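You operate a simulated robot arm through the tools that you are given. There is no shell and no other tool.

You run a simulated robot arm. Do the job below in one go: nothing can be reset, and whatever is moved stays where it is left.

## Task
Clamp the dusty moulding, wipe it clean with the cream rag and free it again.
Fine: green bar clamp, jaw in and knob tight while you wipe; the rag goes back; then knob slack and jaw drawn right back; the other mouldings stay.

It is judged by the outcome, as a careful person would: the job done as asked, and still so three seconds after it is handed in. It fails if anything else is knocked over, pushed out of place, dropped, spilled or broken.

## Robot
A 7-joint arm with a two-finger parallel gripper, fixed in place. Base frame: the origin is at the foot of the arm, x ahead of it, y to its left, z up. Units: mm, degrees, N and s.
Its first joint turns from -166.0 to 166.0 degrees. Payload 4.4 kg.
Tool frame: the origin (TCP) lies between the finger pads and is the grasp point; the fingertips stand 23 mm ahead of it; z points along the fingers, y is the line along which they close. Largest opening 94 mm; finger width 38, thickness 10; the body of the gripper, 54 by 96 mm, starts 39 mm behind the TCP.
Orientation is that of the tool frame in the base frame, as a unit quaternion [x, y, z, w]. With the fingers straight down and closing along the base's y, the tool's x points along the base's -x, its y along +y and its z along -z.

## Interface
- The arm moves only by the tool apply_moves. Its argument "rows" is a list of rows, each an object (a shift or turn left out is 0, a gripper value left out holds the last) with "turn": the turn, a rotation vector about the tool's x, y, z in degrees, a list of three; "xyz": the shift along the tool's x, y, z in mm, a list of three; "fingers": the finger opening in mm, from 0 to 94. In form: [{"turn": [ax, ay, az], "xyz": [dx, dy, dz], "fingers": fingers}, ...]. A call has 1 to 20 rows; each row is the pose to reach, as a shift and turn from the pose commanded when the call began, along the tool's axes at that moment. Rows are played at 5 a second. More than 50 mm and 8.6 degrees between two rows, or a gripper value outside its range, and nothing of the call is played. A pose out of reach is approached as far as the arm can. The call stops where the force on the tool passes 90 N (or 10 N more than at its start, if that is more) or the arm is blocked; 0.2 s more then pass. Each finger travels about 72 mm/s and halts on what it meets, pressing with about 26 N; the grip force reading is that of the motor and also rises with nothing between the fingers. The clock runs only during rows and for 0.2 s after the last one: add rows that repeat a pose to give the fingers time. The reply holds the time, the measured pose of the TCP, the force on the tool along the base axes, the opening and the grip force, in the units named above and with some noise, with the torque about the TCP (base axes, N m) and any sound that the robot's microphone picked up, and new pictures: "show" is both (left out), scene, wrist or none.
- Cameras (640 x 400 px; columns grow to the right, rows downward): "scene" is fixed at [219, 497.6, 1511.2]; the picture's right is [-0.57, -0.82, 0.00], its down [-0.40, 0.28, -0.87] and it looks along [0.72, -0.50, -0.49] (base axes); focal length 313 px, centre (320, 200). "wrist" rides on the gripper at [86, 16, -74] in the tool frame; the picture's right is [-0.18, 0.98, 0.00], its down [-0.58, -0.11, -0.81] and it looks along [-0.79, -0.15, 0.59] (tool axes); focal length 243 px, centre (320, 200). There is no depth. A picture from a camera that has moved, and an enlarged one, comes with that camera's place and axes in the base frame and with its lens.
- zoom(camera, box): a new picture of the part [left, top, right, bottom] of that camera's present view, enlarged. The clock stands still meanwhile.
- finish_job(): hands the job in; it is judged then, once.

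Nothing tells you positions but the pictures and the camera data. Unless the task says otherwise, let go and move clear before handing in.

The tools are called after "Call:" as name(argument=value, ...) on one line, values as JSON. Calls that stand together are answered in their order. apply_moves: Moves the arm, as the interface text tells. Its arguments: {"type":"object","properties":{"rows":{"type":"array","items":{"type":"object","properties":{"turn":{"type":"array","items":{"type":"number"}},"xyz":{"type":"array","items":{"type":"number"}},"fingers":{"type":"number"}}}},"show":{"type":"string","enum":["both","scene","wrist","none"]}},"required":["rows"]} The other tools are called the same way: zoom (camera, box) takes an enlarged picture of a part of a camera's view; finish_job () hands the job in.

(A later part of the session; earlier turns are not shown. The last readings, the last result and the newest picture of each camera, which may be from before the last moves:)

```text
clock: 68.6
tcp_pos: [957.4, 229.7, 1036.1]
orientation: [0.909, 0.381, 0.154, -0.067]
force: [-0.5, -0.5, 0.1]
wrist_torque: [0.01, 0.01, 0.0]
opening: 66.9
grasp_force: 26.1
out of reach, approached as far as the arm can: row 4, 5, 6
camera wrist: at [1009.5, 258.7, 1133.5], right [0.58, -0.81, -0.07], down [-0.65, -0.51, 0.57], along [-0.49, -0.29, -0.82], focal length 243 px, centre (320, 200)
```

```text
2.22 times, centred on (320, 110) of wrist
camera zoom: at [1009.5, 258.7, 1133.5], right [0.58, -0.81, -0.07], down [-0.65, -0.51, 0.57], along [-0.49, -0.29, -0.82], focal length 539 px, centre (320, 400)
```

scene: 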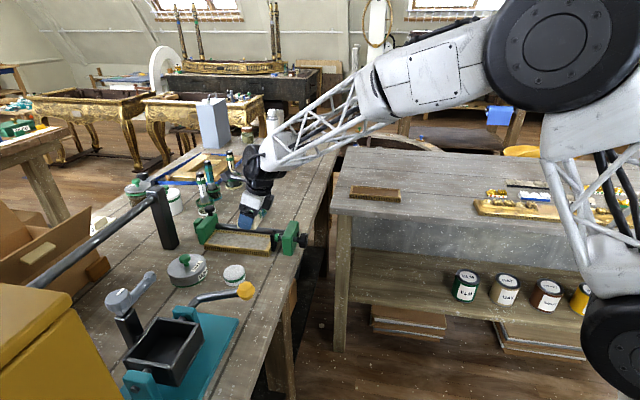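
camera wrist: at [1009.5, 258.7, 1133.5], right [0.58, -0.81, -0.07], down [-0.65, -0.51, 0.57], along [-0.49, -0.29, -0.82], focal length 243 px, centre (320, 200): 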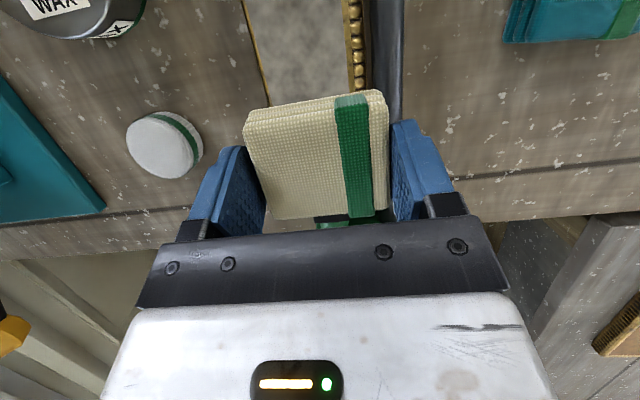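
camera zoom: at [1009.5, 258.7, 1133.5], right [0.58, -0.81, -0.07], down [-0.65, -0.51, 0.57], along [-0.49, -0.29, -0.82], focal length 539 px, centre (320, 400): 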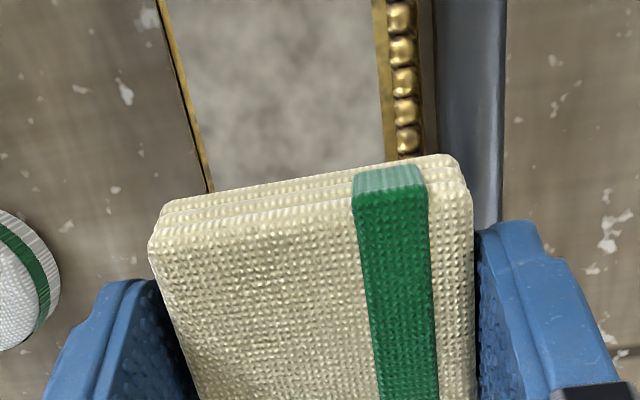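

The arm hit a joint limit and settled a bit low at (957, 230, 1036), still well clear of everything. Lower down it should have more room, so I'll shift off the bar and come down a bit.

Call:
apply_moves(rows=[{"xyz": [-2, -7.2, 4]}, {"xyz": [-4, -14.5, 10]}, {"xyz": [-8, -14.5, 22]}, {"xyz": [-12.2, -14.5, 33.9]}, {"xyz": [-12.2, -14.5, 33.9]}])

Call:
zoom(camera="scene", box=[180, 180, 320, 267])

Call:
zoom(camera="wrist", box=[200, 20, 440, 200])

```text
clock: 69.8
tcp_pos: [947.6, 239.5, 998.7]
orientation: [0.911, 0.378, 0.153, -0.064]
force: [-0.5, 0.2, -0.1]
wrist_torque: [0.0, 0.0, 0.01]
opening: 66.9
grasp_force: 26.2
camera wrist: at [998.8, 268.9, 1097.4], right [0.57, -0.82, -0.06], down [-0.65, -0.5, 0.57], along [-0.5, -0.29, -0.82], focal length 243 px, centre (320, 200)
```

scene: 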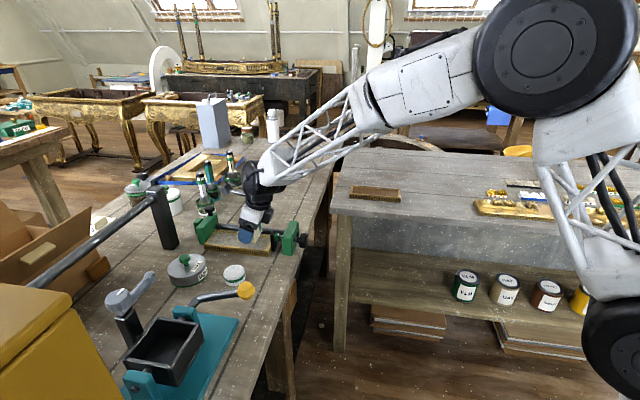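
wrist: 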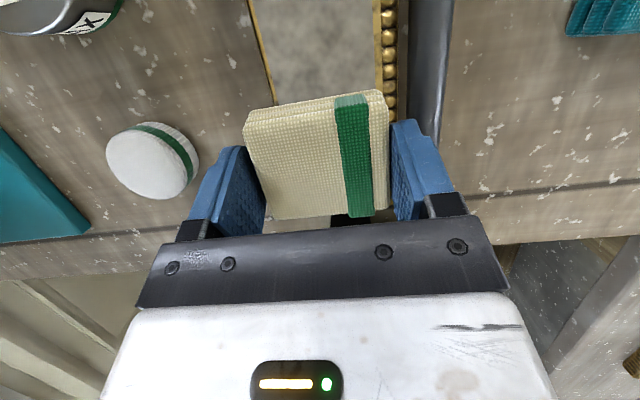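

```text
4.57 times, centred on (250, 224) of scene
camera zoom: at [219.0, 497.6, 1511.2], right [-0.57, -0.82, 0.0], down [-0.4, 0.28, -0.87], along [0.72, -0.5, -0.49], focal length 1431 px, centre (640, 93)
```

zoom: 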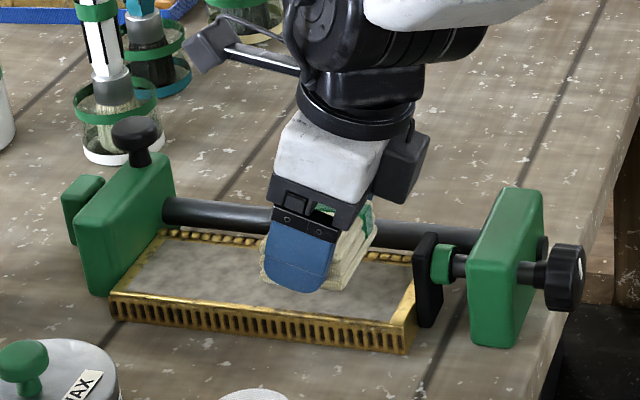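

```text
2.22 times, centred on (320, 110) of wrist
camera zoom: at [998.8, 268.9, 1097.4], right [0.57, -0.82, -0.06], down [-0.65, -0.5, 0.57], along [-0.5, -0.29, -0.82], focal length 539 px, centre (320, 400)
```

zoom: 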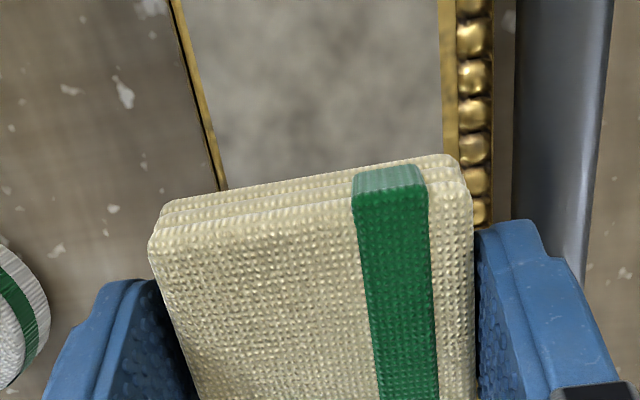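

The rag is now above the moulding. Relative to the moulding it spans the dusty panel with the right finger about 4 mm clear of the bar, so I'll descend straight down and feel for contact.

Call:
apply_moves(rows=[{"xyz": [-3, 0, 8.5]}, {"xyz": [-5, 0, 14.1]}, {"xyz": [-6.6, 0, 18.8]}, {"xyz": [-7.3, 0, 20.7]}, {"xyz": [-7.3, 0, 20.7]}], show="none")

Call:
zoom(camera="scene", box=[210, 200, 310, 262])

```text
clock: 71.0
tcp_pos: [946.0, 240.2, 976.7]
orientation: [0.911, 0.379, 0.154, -0.063]
force: [0.6, 0.5, 1.3]
wrist_torque: [-0.02, -0.01, -0.02]
opening: 67.0
grasp_force: 26.4
```

```text
6.40 times, centred on (260, 231) of scene
camera zoom: at [219.0, 497.6, 1511.2], right [-0.57, -0.82, 0.0], down [-0.4, 0.28, -0.87], along [0.72, -0.5, -0.49], focal length 2003 px, centre (704, 2)
```

zoom: 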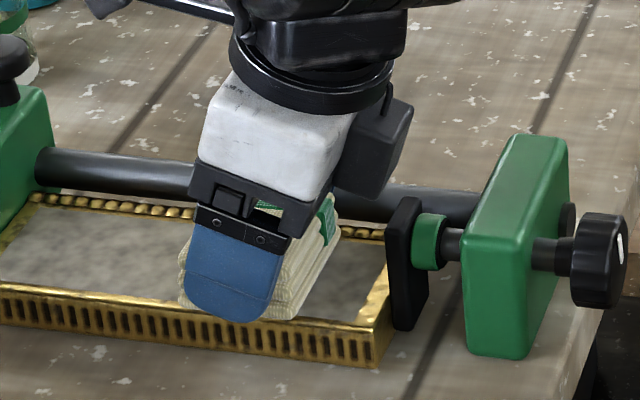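

Almost down. I'll continue in small steps until there's light contact.

Call:
apply_moves(rows=[{"xyz": [-0.33, 0, 0.94]}, {"xyz": [-0.66, 0, 1.9]}, {"xyz": [-1, 0, 2.8]}, {"xyz": [-1, 0, 2.8]}], show="none")

```text
clock: 72.0
tcp_pos: [946.4, 239.6, 973.9]
orientation: [0.911, 0.379, 0.153, -0.064]
force: [0.6, 1.2, 3.0]
wrist_torque: [-0.03, -0.06, 0.04]
opening: 66.7
grasp_force: 25.2
```

Force reads about 3 N, just touching; a little further down.

Call:
apply_moves(rows=[{"xyz": [-0.33, 0, 0.94]}, {"xyz": [-0.66, 0, 1.9]}, {"xyz": [-0.66, 0, 1.9]}], show="none")

Call:
zoom(camera="scene", box=[210, 200, 310, 262])

```text
clock: 72.8
tcp_pos: [947.1, 240.9, 971.9]
orientation: [0.911, 0.378, 0.154, -0.064]
force: [-4.0, -2.0, 22.7]
wrist_torque: [-0.21, 0.03, -0.02]
opening: 66.9
grasp_force: 25.7
```

```text
6.40 times, centred on (260, 231) of scene
camera zoom: at [219.0, 497.6, 1511.2], right [-0.57, -0.82, 0.0], down [-0.4, 0.28, -0.87], along [0.72, -0.5, -0.49], focal length 2003 px, centre (704, 2)
```

zoom: 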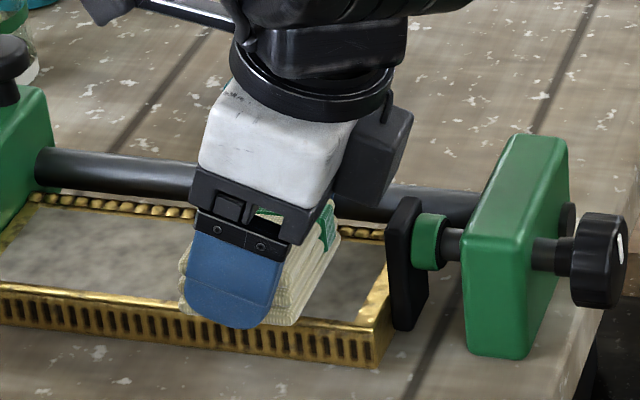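

Good contact at ~23 N; I'll ease off slightly and stroke toward the far jaw.

Call:
apply_moves(rows=[{"xyz": [0.16, 0, -0.5]}, {"xyz": [9.6, 0, 2.8]}, {"xyz": [19, 0, 6.1]}, {"xyz": [28.5, 0, 9.4]}, {"xyz": [37.9, 0, 12.7]}, {"xyz": [47.3, 0, 16]}, {"xyz": [56.8, 0, 19.4]}, {"xyz": [66.2, 0, 22.7]}, {"xyz": [75.6, 0, 26]}, {"xyz": [80, 0, 27.5]}, {"xyz": [80, 0, 27.5]}], show="none")

Call:
zoom(camera="scene", box=[190, 195, 310, 270])

```text
clock: 74.8
tcp_pos: [985.3, 280.8, 973.1]
orientation: [0.909, 0.378, 0.16, -0.065]
force: [1.5, -1.0, 9.6]
wrist_torque: [-0.36, -0.2, 0.09]
opening: 67.0
grasp_force: 25.8
out of reach, approached as far as the arm can: row 7, 8, 9
stopped in row 9: the force on the tool passed its limit at 93 N (the readings are from after the stop); the commanded pose is now the measured one
```

```text
5.33 times, centred on (250, 232) of scene
camera zoom: at [219.0, 497.6, 1511.2], right [-0.57, -0.82, 0.0], down [-0.4, 0.28, -0.87], along [0.72, -0.5, -0.49], focal length 1669 px, centre (693, 27)
```

zoom: 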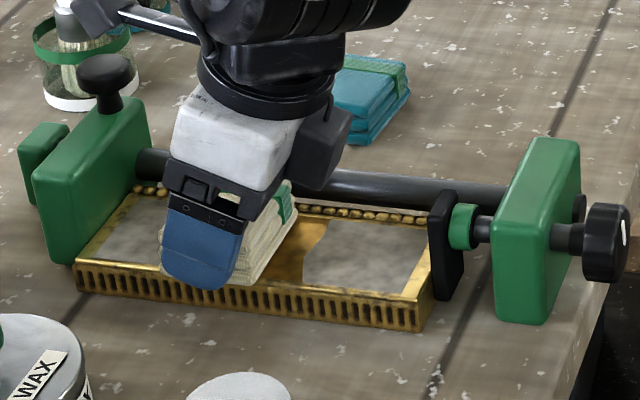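

The wipe is cleaning: a strip of amber shows where the rag has passed. The stroke stopped at a joint limit near a≈895. I'll lift slightly and test whether some yaw gives more reach toward the far end.

Call:
apply_moves(rows=[{"xyz": [2.5, 0, -7]}, {"xyz": [5, 0, -14.1]}, {"xyz": [5, -1.5, -14.1], "turn": [2, 0, -5.6]}, {"xyz": [5, -3, -14.1], "turn": [4, 0, -11.3]}, {"xyz": [14.4, -3, -10.8], "turn": [4, 0, -11.3]}, {"xyz": [23.9, -3, -7.5], "turn": [4, 0, -11.3]}, {"xyz": [23.9, -3, -7.5], "turn": [4, 0, -11.3]}], show="none")

Call:
zoom(camera="scene", box=[190, 195, 310, 270])

```text
clock: 76.4
tcp_pos: [998.2, 296.4, 985.0]
orientation: [0.865, 0.472, 0.151, -0.082]
force: [0.0, -0.7, 0.6]
wrist_torque: [-0.01, 0.0, 0.0]
opening: 66.9
grasp_force: 26.1
```

```text
5.33 times, centred on (250, 232) of scene
camera zoom: at [219.0, 497.6, 1511.2], right [-0.57, -0.82, 0.0], down [-0.4, 0.28, -0.87], along [0.72, -0.5, -0.49], focal length 1669 px, centre (693, 27)
```

zoom: 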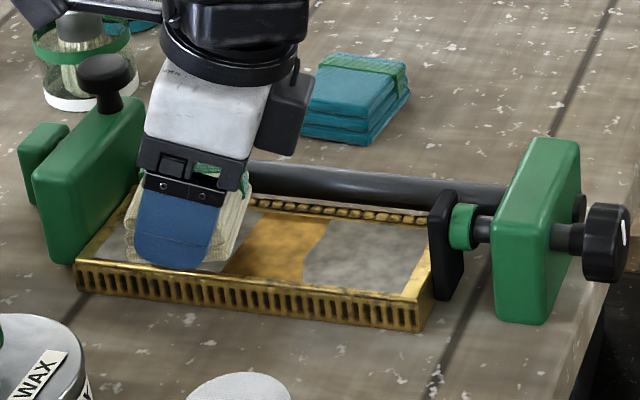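

With the extra yaw it is reachable. I'll lower to contact here.

Call:
apply_moves(rows=[{"xyz": [-2, 0, 5.6]}, {"xyz": [-3.4, 0, 9.4]}, {"xyz": [-4.1, 0, 11.3]}, {"xyz": [-4.4, 0, 12.2]}, {"xyz": [-4.4, 0, 12.2]}], show="none")

```text
clock: 77.6
tcp_pos: [996.8, 296.2, 972.7]
orientation: [0.865, 0.472, 0.151, -0.082]
force: [0.7, 0.4, 0.1]
wrist_torque: [0.01, 0.03, -0.01]
opening: 67.0
grasp_force: 26.4
```

No contact yet, so a bit further down.

Call:
apply_moves(rows=[{"xyz": [-0.34, 0, 0.94]}, {"xyz": [-0.5, 0, 1.4]}, {"xyz": [-0.5, 0, 1.4]}], show="none")

```text
clock: 78.4
tcp_pos: [998.0, 296.9, 972.6]
orientation: [0.865, 0.471, 0.151, -0.081]
force: [-2.3, -0.5, 6.5]
wrist_torque: [-0.24, -0.12, -0.02]
opening: 67.1
grasp_force: 25.6
```

Contact at 6.5 N. I'll press a touch more, stroke 8 mm forward to the far rim and then back along the panel.

Call:
apply_moves(rows=[{"xyz": [-0.17, 0, 0.47]}, {"xyz": [3.5, 0.85, 1.8]}, {"xyz": [7.2, 1.7, 3.1]}, {"xyz": [7.2, 1.7, 3.1]}, {"xyz": [-0.17, 0, 0.47]}, {"xyz": [-9.4, -2.1, -2.8]}, {"xyz": [-18.6, -4.25, -6.2]}, {"xyz": [-27.8, -6.4, -9.5]}, {"xyz": [-37, -8.5, -12.8]}, {"xyz": [-46.2, -10.6, -16.1]}, {"xyz": [-55.4, -12.8, -19.4]}, {"xyz": [-64.6, -14.9, -22.7]}, {"xyz": [-64.6, -14.9, -22.7]}], show="none")

Call:
zoom(camera="scene", box=[190, 195, 310, 270])

```text
clock: 81.2
tcp_pos: [948.8, 247.1, 972.0]
orientation: [0.865, 0.471, 0.153, -0.082]
force: [9.2, 6.0, 36.7]
wrist_torque: [-0.59, -0.78, 0.28]
opening: 66.9
grasp_force: 26.0
```

```text
5.33 times, centred on (250, 232) of scene
camera zoom: at [219.0, 497.6, 1511.2], right [-0.57, -0.82, 0.0], down [-0.4, 0.28, -0.87], along [0.72, -0.5, -0.49], focal length 1669 px, centre (693, 27)
```

zoom: 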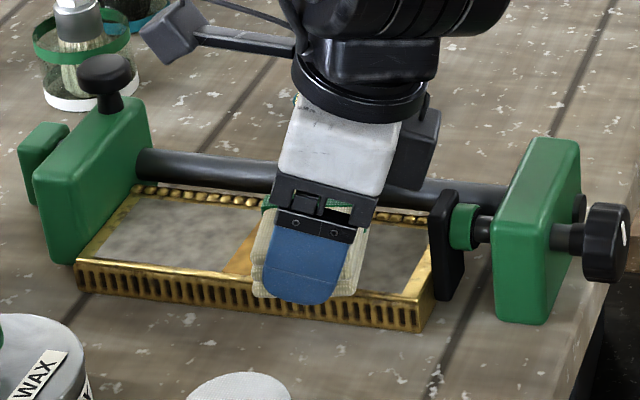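

That return stroke left the far part dusty, since the force there was only about 10 N versus 37 N here. I'll stroke forward again, dipping gradually to keep the pressure up.

Call:
apply_moves(rows=[{"xyz": [9.1, 2.13, 3.5]}, {"xyz": [18.2, 4.25, 7]}, {"xyz": [27.3, 6.4, 10.5]}, {"xyz": [36.4, 8.5, 14]}, {"xyz": [36.4, 8.5, 14]}], show="none")

Call:
zoom(camera="scene", box=[190, 195, 310, 270])

```text
clock: 82.4
tcp_pos: [976.8, 273.7, 972.1]
orientation: [0.865, 0.471, 0.154, -0.081]
force: [-5.4, -12.5, 46.8]
wrist_torque: [-1.37, -0.52, -0.37]
opening: 66.9
grasp_force: 26.0
```

```text
5.33 times, centred on (250, 232) of scene
camera zoom: at [219.0, 497.6, 1511.2], right [-0.57, -0.82, 0.0], down [-0.4, 0.28, -0.87], along [0.72, -0.5, -0.49], focal length 1669 px, centre (693, 27)
```

zoom: 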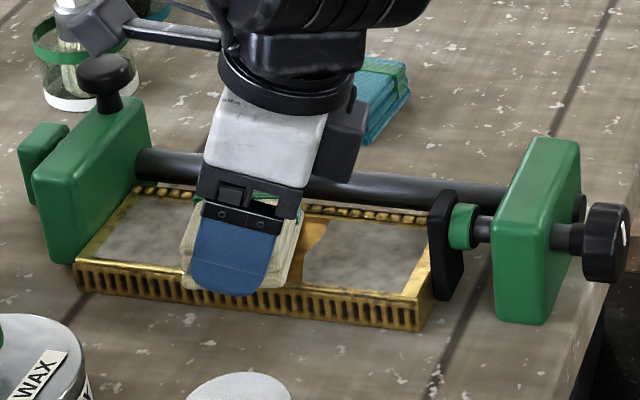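

46 N here. I'll continue forward at the same level toward the far rim.

Call:
apply_moves(rows=[{"xyz": [9.2, 2.13, 3.3]}, {"xyz": [18.3, 4.25, 6.8]}, {"xyz": [27.5, 6.4, 10.2]}, {"xyz": [36.6, 8.5, 13.6]}, {"xyz": [36.6, 8.5, 13.6]}], show="none")

Call:
zoom(camera="scene", box=[190, 195, 310, 270])

```text
clock: 83.6
tcp_pos: [1005.4, 303.1, 971.0]
orientation: [0.865, 0.471, 0.152, -0.081]
force: [-8.7, -11.1, 55.5]
wrist_torque: [-1.49, -0.51, -0.45]
opening: 67.0
grasp_force: 25.8
```

```text
5.33 times, centred on (250, 232) of scene
camera zoom: at [219.0, 497.6, 1511.2], right [-0.57, -0.82, 0.0], down [-0.4, 0.28, -0.87], along [0.72, -0.5, -0.49], focal length 1669 px, centre (693, 27)
```

zoom: 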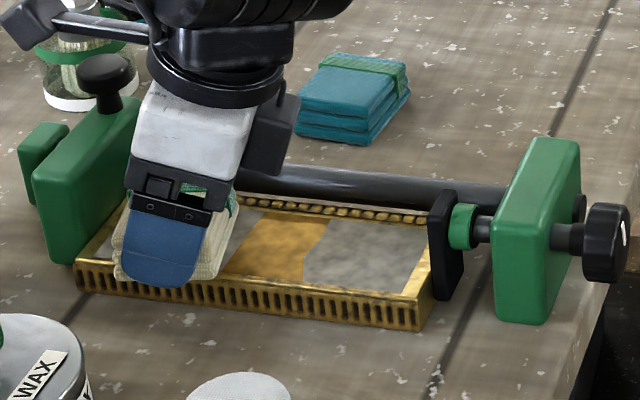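

The cleaned strip still covers only the middle third (a≈845–890), so the far third may need more strokes with the rag's centre over it. I'll ease the pressure and rub back and forth there.

Call:
apply_moves(rows=[{"xyz": [0.5, 0, -1.4]}, {"xyz": [-8.7, -2.1, -4.6]}, {"xyz": [-17.9, -4.25, -7.9]}, {"xyz": [-25, -6, -10.5]}, {"xyz": [-17.9, -4.25, -7.9]}, {"xyz": [-8.7, -2.1, -4.6]}, {"xyz": [0.5, 0, -1.4]}, {"xyz": [3.5, 0.7, -0.3]}, {"xyz": [0.5, 0, -1.4]}, {"xyz": [-8.7, -2.1, -4.6]}, {"xyz": [-17.9, -4.25, -7.9]}, {"xyz": [-25, -6, -10.5]}, {"xyz": [-17.9, -4.25, -7.9]}, {"xyz": [-8.7, -2.1, -4.6]}, {"xyz": [0.5, 0, -1.4]}, {"xyz": [0.5, 0, -1.4]}], show="none")

Call:
zoom(camera="scene", box=[190, 195, 310, 270])

Call:
zoom(camera="wrist", box=[160, 0, 440, 200])

```text
clock: 87.0
tcp_pos: [1005.2, 302.9, 971.8]
orientation: [0.865, 0.471, 0.152, -0.081]
force: [-6.2, -13.8, 45.3]
wrist_torque: [-1.51, -0.78, -0.33]
opening: 66.7
grasp_force: 25.9
```

```text
5.33 times, centred on (250, 232) of scene
camera zoom: at [219.0, 497.6, 1511.2], right [-0.57, -0.82, 0.0], down [-0.4, 0.28, -0.87], along [0.72, -0.5, -0.49], focal length 1669 px, centre (693, 27)
```

zoom: 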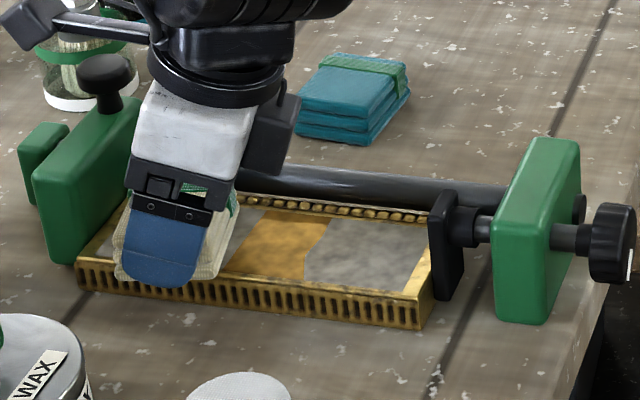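

```text
2.00 times, centred on (300, 100) of wrist
camera zoom: at [1048.0, 341.1, 1071.0], right [0.73, -0.68, -0.06], down [-0.54, -0.63, 0.56], along [-0.42, -0.38, -0.83], focal length 485 px, centre (360, 400)
```

zoom: 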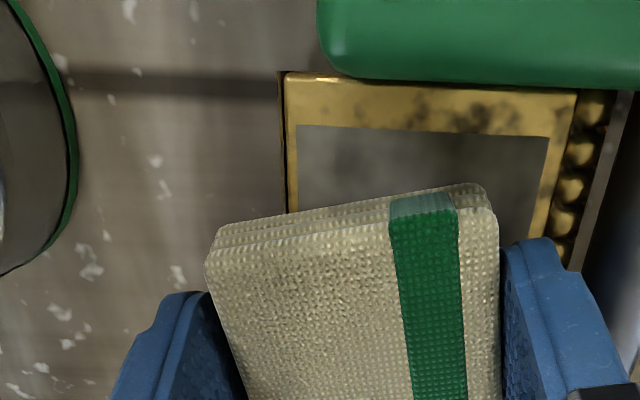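

The collar has gone black again and the knob's mark has swung back down, so the clamp has worked loose during that hard rub. I'll lift the rag off and inspect.

Call:
apply_moves(rows=[{"xyz": [4, 0, -11]}, {"xyz": [12, 0, -33]}, {"xyz": [12, 0, -33]}], show="both")

Call:
zoom(camera="scene", box=[250, 200, 350, 262])

Call:
zoom(camera="scene", box=[180, 200, 280, 262])

```text
clock: 87.8
tcp_pos: [1004.7, 303.8, 1005.3]
orientation: [0.865, 0.471, 0.149, -0.081]
force: [-0.4, 0.4, 0.4]
wrist_torque: [0.0, 0.03, 0.0]
opening: 67.0
grasp_force: 25.7
camera wrist: at [1048.0, 341.8, 1104.2], right [0.73, -0.68, -0.06], down [-0.54, -0.63, 0.56], along [-0.42, -0.38, -0.82], focal length 243 px, centre (320, 200)
```

scene: 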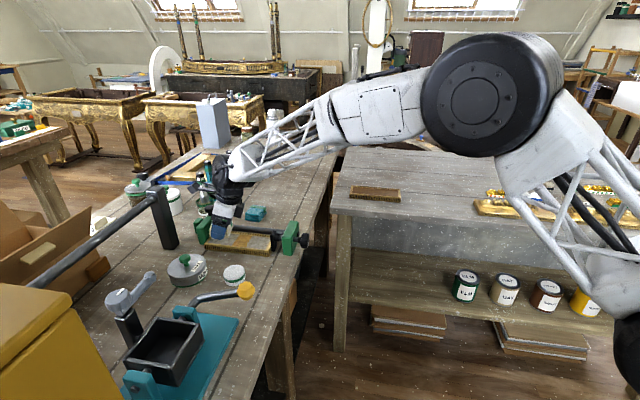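
wrist: 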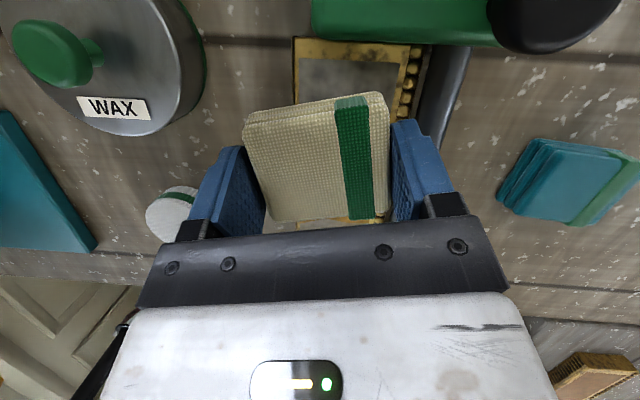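

```text
6.40 times, centred on (300, 231) of scene
camera zoom: at [219.0, 497.6, 1511.2], right [-0.57, -0.82, 0.0], down [-0.4, 0.28, -0.87], along [0.72, -0.5, -0.49], focal length 2003 px, centre (448, 2)
```

zoom: 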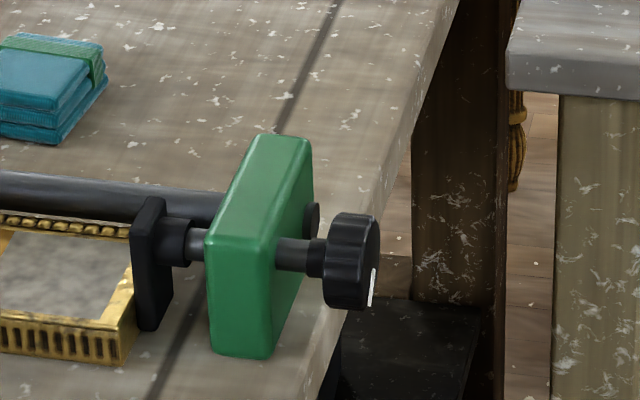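

```text
6.40 times, centred on (230, 231) of scene
camera zoom: at [219.0, 497.6, 1511.2], right [-0.57, -0.82, 0.0], down [-0.4, 0.28, -0.87], along [0.72, -0.5, -0.49], focal length 2003 px, centre (896, 2)
```

zoom: 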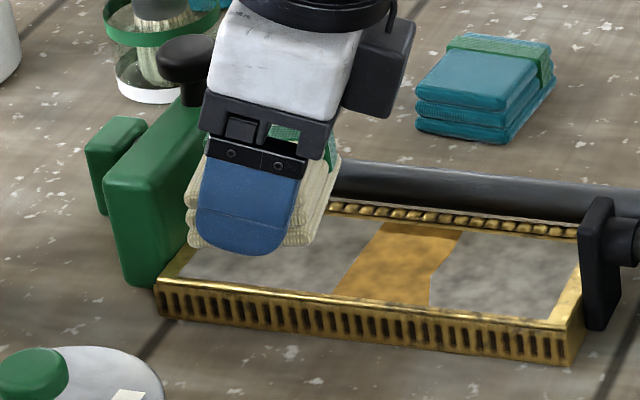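

The clamp has slackened: hard rubbing must have driven the moulding back on the screw. I'll set the rag back at its home spot, retighten, and then wipe more gently. First I'll carry it back above its place.

Call:
apply_moves(rows=[{"xyz": [8.5, 0, -23.5]}, {"xyz": [16.9, 0, -47.1]}, {"xyz": [-15.3, 31, -58.6], "turn": [-0.6, 0, 1.7]}, {"xyz": [-47.5, 62, -70.2], "turn": [-1.2, 0, 3.4]}, {"xyz": [-79.6, 93, -81.7], "turn": [-1.8, 0, 5.1]}, {"xyz": [-111.8, 124, -93.3], "turn": [-2.4, 0, 6.8]}, {"xyz": [-144, 154.7, -104.8], "turn": [-3.05, 0, 8.48]}, {"xyz": [-144, 154.7, -104.8], "turn": [-3.05, 0, 8.48]}])

Call:
zoom(camera="scene", box=[190, 195, 310, 270])

```text
clock: 89.6
tcp_pos: [1042.3, 74.2, 1056.2]
orientation: [0.899, 0.403, 0.157, -0.07]
force: [0.9, -0.4, -1.5]
wrist_torque: [-0.02, -0.02, 0.0]
opening: 67.1
grasp_force: 26.2
camera wrist: at [1091.1, 105.8, 1155.8], right [0.62, -0.79, -0.06], down [-0.63, -0.54, 0.56], along [-0.47, -0.31, -0.83], focal length 243 px, centre (320, 200)
```

scene: 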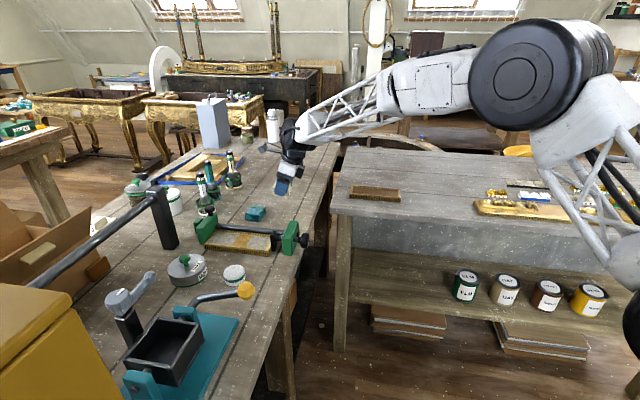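
wrist: 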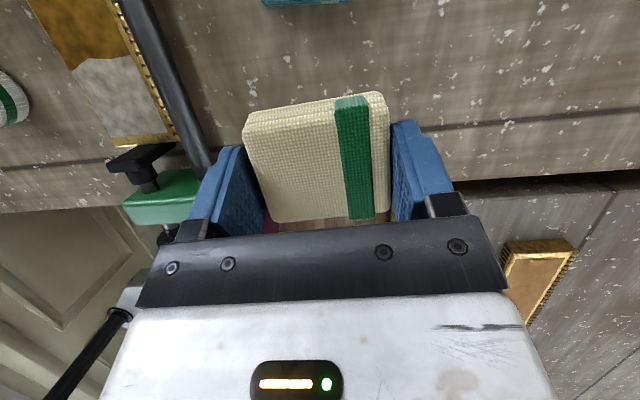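

```text
5.33 times, centred on (250, 232) of scene
camera zoom: at [219.0, 497.6, 1511.2], right [-0.57, -0.82, 0.0], down [-0.4, 0.28, -0.87], along [0.72, -0.5, -0.49], focal length 1669 px, centre (693, 27)
```

zoom: 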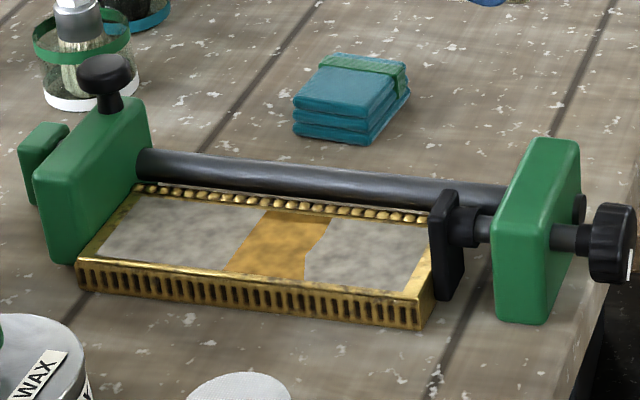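

The strip is visible and the rag sits as it did. I'll lower it to its original spot.

Call:
apply_moves(rows=[{"xyz": [-10, -0.5, 29]}, {"xyz": [-20, -1, 59]}, {"xyz": [-29, -1.3, 85]}, {"xyz": [-33, -1.3, 96.3]}, {"xyz": [-34, -1.3, 99]}, {"xyz": [-34, -1.3, 99]}], show="none")

```text
clock: 91.0
tcp_pos: [1044.3, 77.9, 950.7]
orientation: [0.9, 0.401, 0.157, -0.07]
force: [-0.3, -1.0, -0.5]
wrist_torque: [-0.01, 0.0, -0.03]
opening: 67.0
grasp_force: 25.5
```

Not yet touching; a bit further, then I'll release.

Call:
apply_moves(rows=[{"xyz": [-0.3, 0, 0.8]}, {"xyz": [-0.5, 0, 1.3]}, {"xyz": [-0.5, 0, 1.3]}], show="none")

Call:
zoom(camera="scene", box=[240, 180, 340, 242])

```text
clock: 91.8
tcp_pos: [1041.9, 78.4, 948.8]
orientation: [0.9, 0.402, 0.157, -0.069]
force: [0.6, -0.1, 0.0]
wrist_torque: [0.01, 0.01, 0.0]
opening: 67.1
grasp_force: 25.3
```

```text
6.40 times, centred on (290, 211) of scene
camera zoom: at [219.0, 497.6, 1511.2], right [-0.57, -0.82, 0.0], down [-0.4, 0.28, -0.87], along [0.72, -0.5, -0.49], focal length 2003 px, centre (512, 130)
```

zoom: 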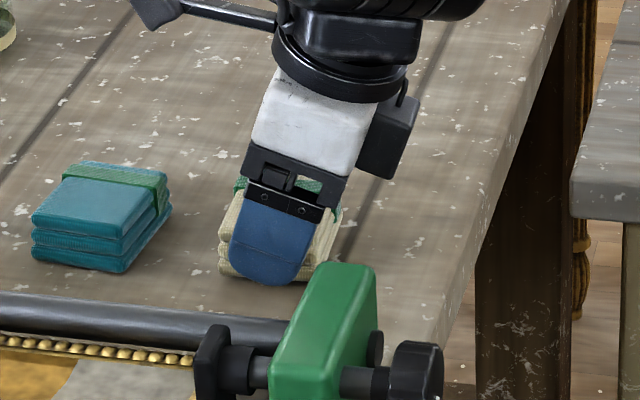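

Still no contact, so the rag may have slipped up a little in the grip. I'll lower further in small steps.

Call:
apply_moves(rows=[{"xyz": [-0.3, 0, 0.8]}, {"xyz": [-0.6, 0, 1.6]}, {"xyz": [-0.6, 0, 1.6]}], show="none")

```text
clock: 92.6
tcp_pos: [1041.8, 77.5, 947.9]
orientation: [0.899, 0.402, 0.157, -0.069]
force: [-0.3, 0.9, 0.0]
wrist_torque: [0.0, 0.01, -0.05]
opening: 67.2
grasp_force: 25.8
```

Call:
apply_moves(rows=[{"xyz": [-0.3, 0, 0.8]}, {"xyz": [-0.6, 0, 1.6]}, {"xyz": [-0.6, 0, 1.6]}], show="none")

Call:
zoom(camera="wrist", box=[200, 40, 440, 220])

```text
clock: 93.4
tcp_pos: [1042.0, 77.9, 948.6]
orientation: [0.899, 0.402, 0.158, -0.069]
force: [-3.1, -3.1, 16.0]
wrist_torque: [0.16, 0.62, 0.22]
opening: 67.2
grasp_force: 26.2
```

```text
2.22 times, centred on (320, 130) of wrist
camera zoom: at [1091.1, 108.6, 1047.7], right [0.62, -0.78, -0.06], down [-0.63, -0.54, 0.56], along [-0.47, -0.31, -0.83], focal length 539 px, centre (320, 356)
```

zoom: 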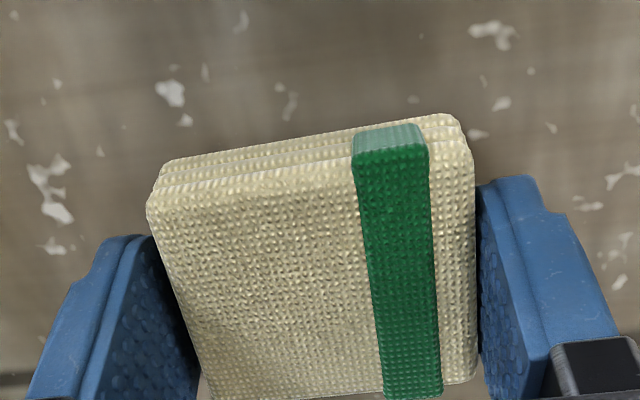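

It's on the bench now within a couple of mm of its original spot, judging by the paint flecks. I'll release and lift away.

Call:
apply_moves(rows=[{"xyz": [0.3, 0, -0.8]}, {"xyz": [0.3, 0, -0.8], "fingers": 76}, {"xyz": [0.3, 0, -0.8], "fingers": 94}, {"xyz": [0.3, 0, -0.8], "fingers": 94}, {"xyz": [10, 0, -29]}, {"xyz": [24, 0, -67]}, {"xyz": [40, 0, -112]}, {"xyz": [55, 0, -150]}, {"xyz": [55, 0, -150]}])

Call:
zoom(camera="scene", box=[250, 190, 350, 252])

```text
clock: 95.4
tcp_pos: [1043.0, 79.1, 1107.6]
orientation: [0.899, 0.402, 0.158, -0.071]
force: [-0.5, 0.0, 0.1]
wrist_torque: [-0.04, 0.0, -0.04]
opening: 93.7
grasp_force: 0.1
camera wrist: at [1091.8, 109.1, 1206.5], right [0.62, -0.78, -0.06], down [-0.63, -0.54, 0.56], along [-0.47, -0.31, -0.83], focal length 243 px, centre (320, 200)
```

scene: 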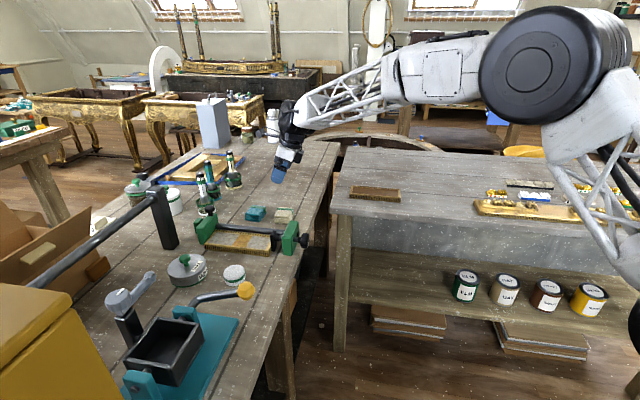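
wrist: 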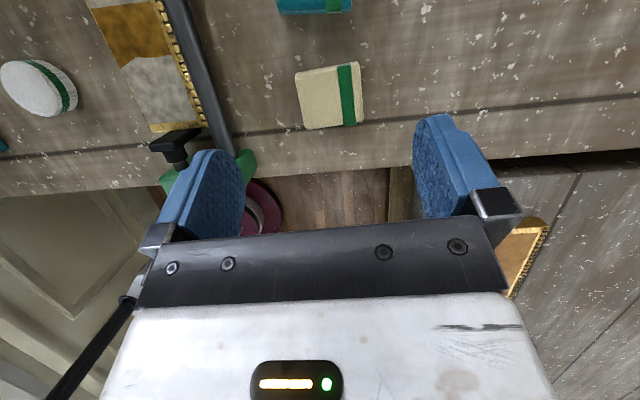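

```text
6.40 times, centred on (300, 221) of scene
camera zoom: at [219.0, 497.6, 1511.2], right [-0.57, -0.82, 0.0], down [-0.4, 0.28, -0.87], along [0.72, -0.5, -0.49], focal length 2003 px, centre (448, 66)
```

zoom: 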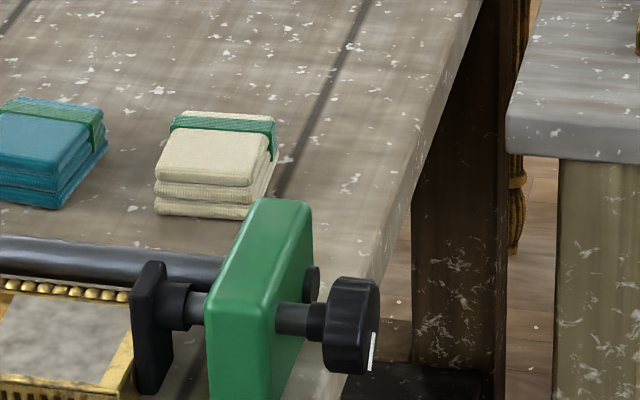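

The rag is back in place exactly as it was. Now I'll return to the knob to retighten.

Call:
apply_moves(rows=[{"xyz": [-16.4, -18, -6.9], "turn": [0, 7, 0]}, {"xyz": [-32.8, -36, -13.7], "turn": [0, 14, 0]}, {"xyz": [-49.1, -54, -20.6], "turn": [0, 21, 0]}, {"xyz": [-65.5, -72, -27.4], "turn": [0, 28, 0]}, {"xyz": [-81.9, -90.3, -34.3], "turn": [0, 35, 0]}, {"xyz": [-98.3, -108.4, -41.2], "turn": [0, 42, 0]}, {"xyz": [-114.7, -126.4, -48], "turn": [0, 49, 0]}, {"xyz": [-131, -144.5, -54.9], "turn": [0, 56, 0]}, {"xyz": [-147.4, -162.5, -61.7], "turn": [0, 63, 0]}, {"xyz": [-163.8, -180.6, -68.6], "turn": [0, 70, 0]}, {"xyz": [-163.8, -180.6, -68.6], "turn": [0, 70, 0]}], show="none")

```text
clock: 97.8
tcp_pos: [789.4, 65.8, 1113.9]
orientation: [0.647, 0.29, 0.645, -0.287]
force: [0.2, 0.0, -0.4]
wrist_torque: [-0.01, -0.01, -0.01]
opening: 93.9
grasp_force: 0.0
```

Call:
apply_moves(rows=[{"xyz": [-30, -2.3, 3.5], "turn": [-3.1, 0, 0]}, {"xyz": [-70, -2.3, 3.5], "turn": [-3.1, 0, 0]}, {"xyz": [-110, -2.3, 3.5], "turn": [-3.1, 0, 0]}, {"xyz": [-147, -2.3, 3.5], "turn": [-3.1, 0, 0]}, {"xyz": [-147, -2.3, 3.5], "turn": [-3.1, 0, 0], "fingers": 56}], show="none")

Call:
apply_moves(rows=[{"turn": [0, 0, -8]}, {"turn": [0, 0, -16]}, {"turn": [0, 0, -24]}, {"turn": [0, 0, -28]}, {"turn": [0, 0, -28]}])

Call:
zoom(camera="wrist", box=[220, 60, 440, 200])

```text
clock: 99.0
tcp_pos: [791.8, 69.3, 966.2]
orientation: [0.654, 0.271, 0.653, -0.27]
force: [-0.4, -0.7, 0.0]
wrist_torque: [0.0, 0.0, 0.01]
opening: 56.0
grasp_force: 0.0
```

```text
clock: 100.2
tcp_pos: [789.9, 70.8, 968.4]
orientation: [0.568, 0.423, 0.698, -0.104]
force: [0.9, 1.0, -0.5]
wrist_torque: [-0.01, 0.01, -0.02]
opening: 55.9
grasp_force: 0.1
camera wrist: at [718.9, 36.4, 1052.4], right [0.68, -0.67, 0.3], down [-0.44, -0.7, -0.56], along [0.59, 0.25, -0.77], focal length 243 px, centre (320, 200)
```

scene: 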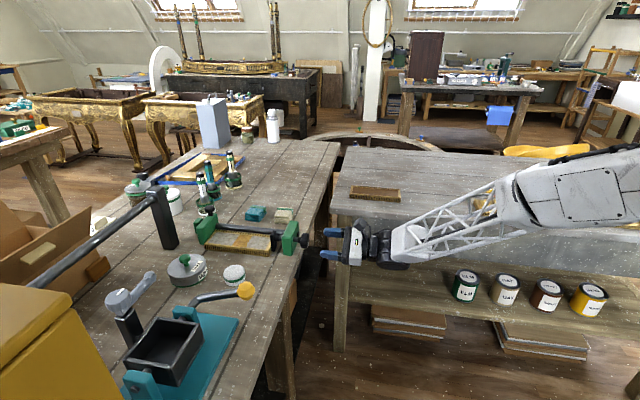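
wrist: 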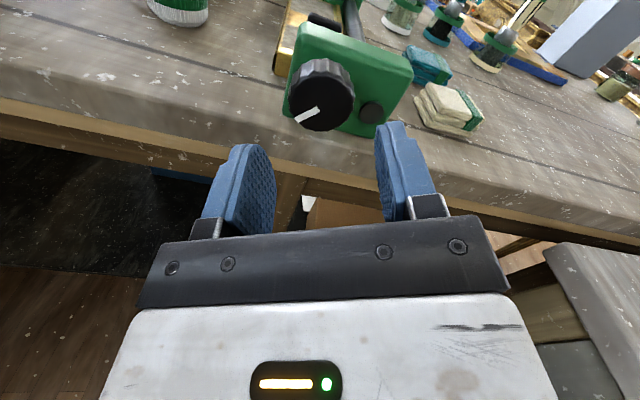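

```text
2.86 times, centred on (330, 130) of wrist
camera zoom: at [718.9, 36.4, 1052.4], right [0.68, -0.67, 0.3], down [-0.44, -0.7, -0.56], along [0.59, 0.25, -0.77], focal length 693 px, centre (291, 400)
```

zoom: 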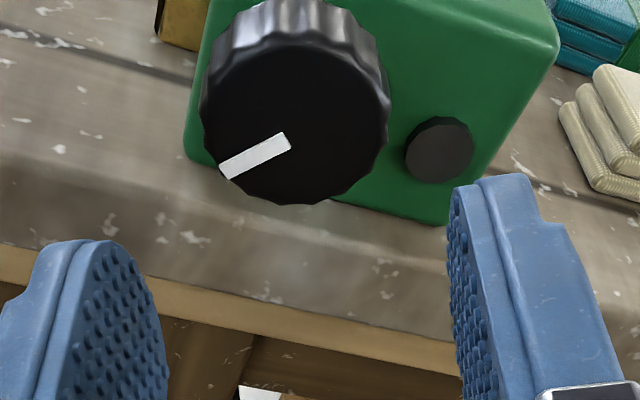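

The knob has unwound to about 50° from its slack stop. I'll advance, grip and tighten again.

Call:
apply_moves(rows=[{"xyz": [-0.5, 0, 25]}, {"xyz": [-1, 0, 50]}, {"xyz": [-1, 0, 67]}, {"xyz": [-1, 0, 67], "fingers": 30}, {"xyz": [-1, 0, 67], "fingers": 30}, {"xyz": [-1, 0, 67], "fingers": 30}], show="none")

Call:
zoom(camera="wrist", box=[220, 60, 440, 220])

```text
clock: 101.6
tcp_pos: [839.4, 117.9, 967.4]
orientation: [0.568, 0.422, 0.698, -0.105]
force: [14.2, -17.5, 2.3]
wrist_torque: [-0.09, 0.08, -0.35]
opening: 40.7
grasp_force: 44.2
```

```text
2.50 times, centred on (330, 140) of wrist
camera zoom: at [766.9, 83.0, 1051.6], right [0.67, -0.67, 0.3], down [-0.45, -0.7, -0.56], along [0.59, 0.25, -0.77], focal length 606 px, centre (295, 350)
```

zoom: 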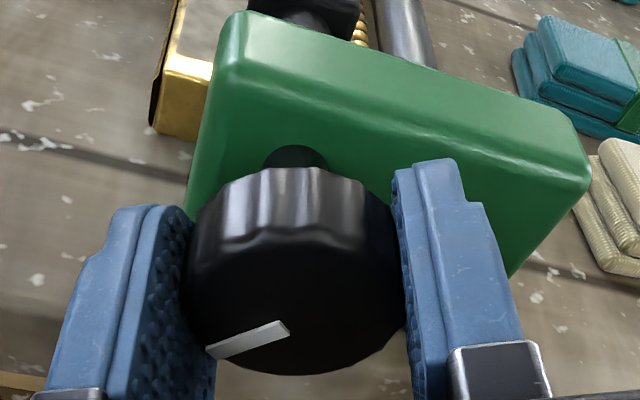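

Call:
apply_moves(rows=[{"xyz": [0, 0.4, 0], "turn": [0, 0, 8]}, {"xyz": [0, 0.4, 0.2], "turn": [0, 0, 16]}, {"xyz": [0, 0.4, 0.4], "turn": [0, 0, 24]}, {"xyz": [0, 0.4, 0.5], "turn": [0, 0, 32]}, {"xyz": [0, 0.4, 0.6], "turn": [0, 0, 40]}, {"xyz": [0, 0.4, 0.8], "turn": [0, 0, 48]}, {"xyz": [0, 0.4, 1], "turn": [0, 0, 56]}, {"xyz": [0, 0.4, 1], "turn": [0, 0, 56]}], show="none")

Call:
zoom(camera="wrist", box=[220, 60, 440, 220])

Call:
zoom(camera="scene", box=[190, 200, 330, 287])

```text
clock: 103.4
tcp_pos: [838.8, 118.2, 966.2]
orientation: [0.701, 0.105, 0.567, -0.42]
force: [38.9, -2.7, -6.9]
wrist_torque: [-0.14, 0.15, 0.25]
opening: 40.2
grasp_force: 45.2
```

```text
2.50 times, centred on (330, 140) of wrist
camera zoom: at [824.7, 26.9, 1035.8], right [0.55, -0.55, -0.62], down [-0.83, -0.31, -0.46], along [0.06, 0.77, -0.63], focal length 606 px, centre (295, 350)
```

zoom: 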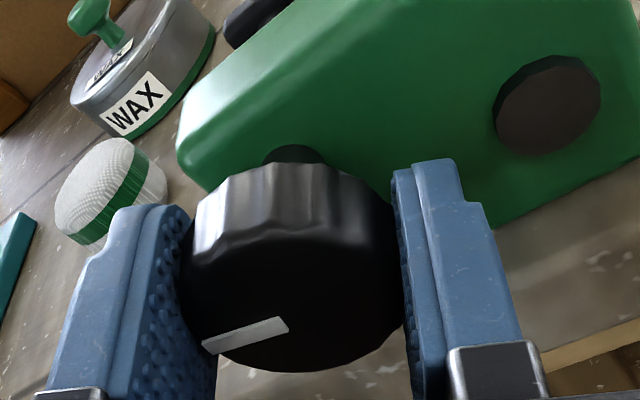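

```text
4.57 times, centred on (260, 244) of scene
camera zoom: at [219.0, 497.6, 1511.2], right [-0.57, -0.82, 0.0], down [-0.4, 0.28, -0.87], along [0.72, -0.5, -0.49], focal length 1431 px, centre (594, 1)
```

zoom: 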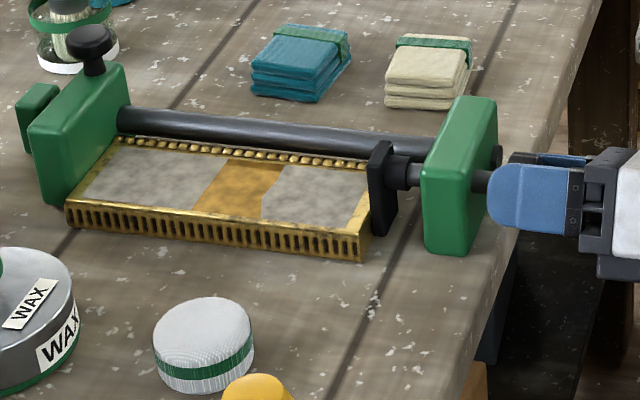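

Call:
apply_moves(rows=[{"xyz": [0.3, 0.6, 0.6], "turn": [0, 0, 8]}, {"xyz": [0.3, 0.6, 0.8], "turn": [0, 0, 16]}, {"xyz": [0.3, 0.6, 1], "turn": [0, 0, 24]}, {"xyz": [0.3, 0.6, 1.1], "turn": [0, 0, 32]}, {"xyz": [0.3, 0.6, 1.2], "turn": [0, 0, 40]}, {"xyz": [0.3, 0.6, 1.4], "turn": [0, 0, 48]}, {"xyz": [0.3, 0.6, 1.4], "turn": [0, 0, 48]}], show="none")

Call:
zoom(camera="wrist", box=[220, 60, 440, 220])

Call:
zoom(camera="scene", box=[190, 200, 330, 287])

```text
clock: 105.0
tcp_pos: [839.9, 119.8, 967.6]
orientation: [0.682, -0.188, 0.348, -0.615]
force: [-13.5, 32.2, 10.6]
wrist_torque: [-0.02, -0.07, 0.25]
opening: 40.3
grasp_force: 44.8
```

```text
2.50 times, centred on (330, 140) of wrist
camera zoom: at [849.0, 3.9, 973.4], right [0.04, -0.04, -1.0], down [-0.99, -0.15, -0.03], along [-0.15, 0.99, -0.05], focal length 606 px, centre (295, 350)
```

zoom: 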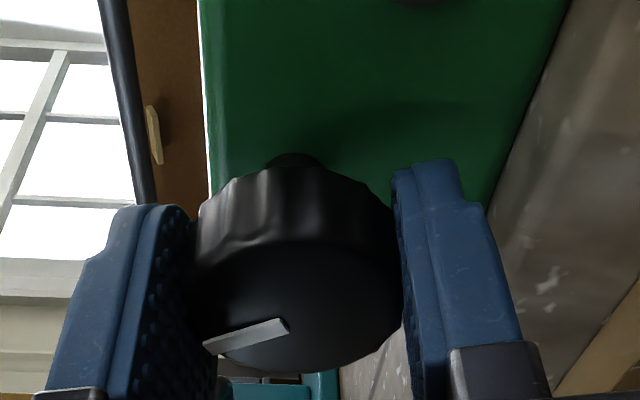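

```text
4.57 times, centred on (260, 244) of scene
camera zoom: at [219.0, 497.6, 1511.2], right [-0.57, -0.82, 0.0], down [-0.4, 0.28, -0.87], along [0.72, -0.5, -0.49], focal length 1431 px, centre (594, 1)
```

zoom: 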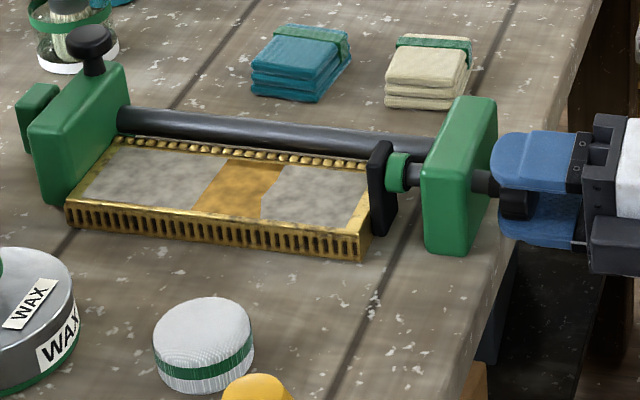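

Green again at about 154°. I'll keep turning for more margin, until it stops.

Call:
apply_moves(rows=[{"xyz": [-0.8, -0.4, 0.3], "turn": [0, 0, 8]}, {"xyz": [-0.8, -0.4, 0.4], "turn": [0, 0, 16]}, {"xyz": [-0.8, -0.4, 0.5], "turn": [0, 0, 24]}, {"xyz": [-0.8, -0.4, 0.6], "turn": [0, 0, 32]}, {"xyz": [-0.8, -0.4, 0.7], "turn": [0, 0, 40]}, {"xyz": [-0.8, -0.4, 0.7], "turn": [0, 0, 40]}], show="none")

Call:
zoom(camera="wrist", box=[220, 60, 440, 220])

Call:
zoom(camera="scene", box=[190, 200, 330, 287])

```text
clock: 106.4
tcp_pos: [840.8, 120.1, 969.1]
orientation: [-0.576, 0.41, -0.116, 0.697]
force: [24.7, 9.8, 8.4]
wrist_torque: [0.12, -0.17, 0.1]
opening: 40.2
grasp_force: 44.8
```

```text
2.50 times, centred on (330, 140) of wrist
camera zoom: at [837.5, 16.6, 915.8], right [-0.42, 0.42, -0.8], down [-0.91, -0.23, 0.35], along [-0.04, 0.88, 0.48], focal length 606 px, centre (295, 350)
```

zoom: 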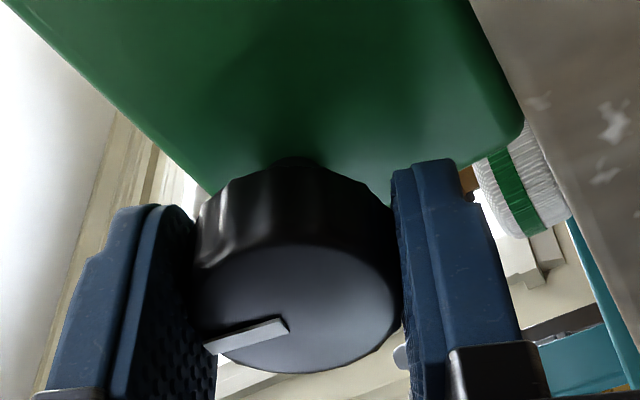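

```text
4.57 times, centred on (260, 244) of scene
camera zoom: at [219.0, 497.6, 1511.2], right [-0.57, -0.82, 0.0], down [-0.4, 0.28, -0.87], along [0.72, -0.5, -0.49], focal length 1431 px, centre (594, 1)
```

zoom: 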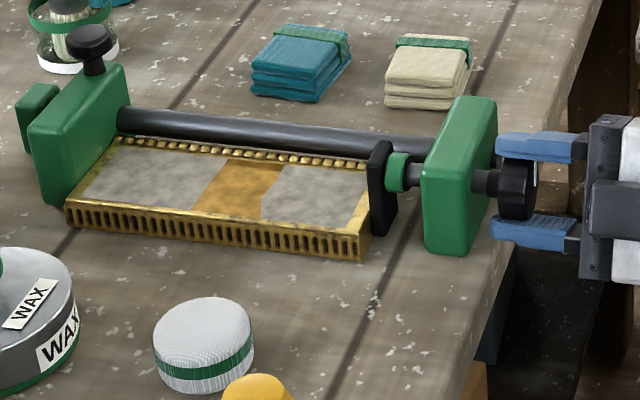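

Still turning at ~194°. A bit more.

Call:
apply_moves(rows=[{"xyz": [0, 0, 0.2], "turn": [0, 0, 8]}, {"xyz": [0, 0, 0.3], "turn": [0, 0, 16]}, {"xyz": [0, 0, 0.4], "turn": [0, 0, 24]}, {"xyz": [0, 0, 0.5], "turn": [0, 0, 32]}, {"xyz": [0, 0, 0.5], "turn": [0, 0, 32]}], show="none")

Call:
zoom(camera="wrist", box=[220, 60, 440, 220])

Call:
zoom(camera="scene", box=[190, 200, 330, 287])

```text
clock: 107.6
tcp_pos: [841.8, 120.1, 968.2]
orientation: [-0.44, 0.555, 0.08, 0.701]
force: [41.4, -1.6, 12.2]
wrist_torque: [-0.33, 0.22, -0.25]
opening: 40.1
grasp_force: 45.2
```

```text
2.50 times, centred on (330, 140) of wrist
camera zoom: at [810.4, 44.2, 886.5], right [-0.66, 0.66, -0.37], down [-0.72, -0.42, 0.55], along [0.21, 0.63, 0.75], focal length 606 px, centre (295, 350)
```

zoom: 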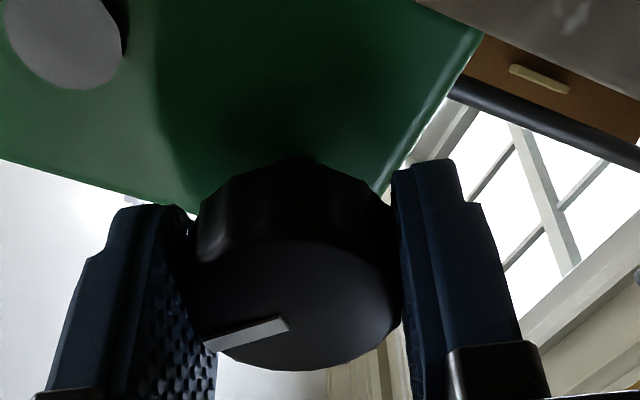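

```text
4.57 times, centred on (260, 244) of scene
camera zoom: at [219.0, 497.6, 1511.2], right [-0.57, -0.82, 0.0], down [-0.4, 0.28, -0.87], along [0.72, -0.5, -0.49], focal length 1431 px, centre (594, 1)
```

zoom: 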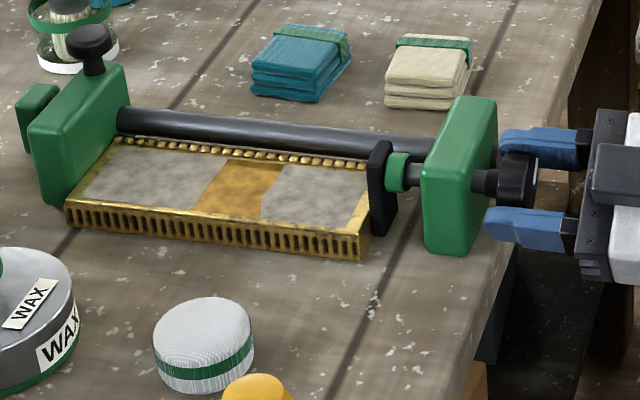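

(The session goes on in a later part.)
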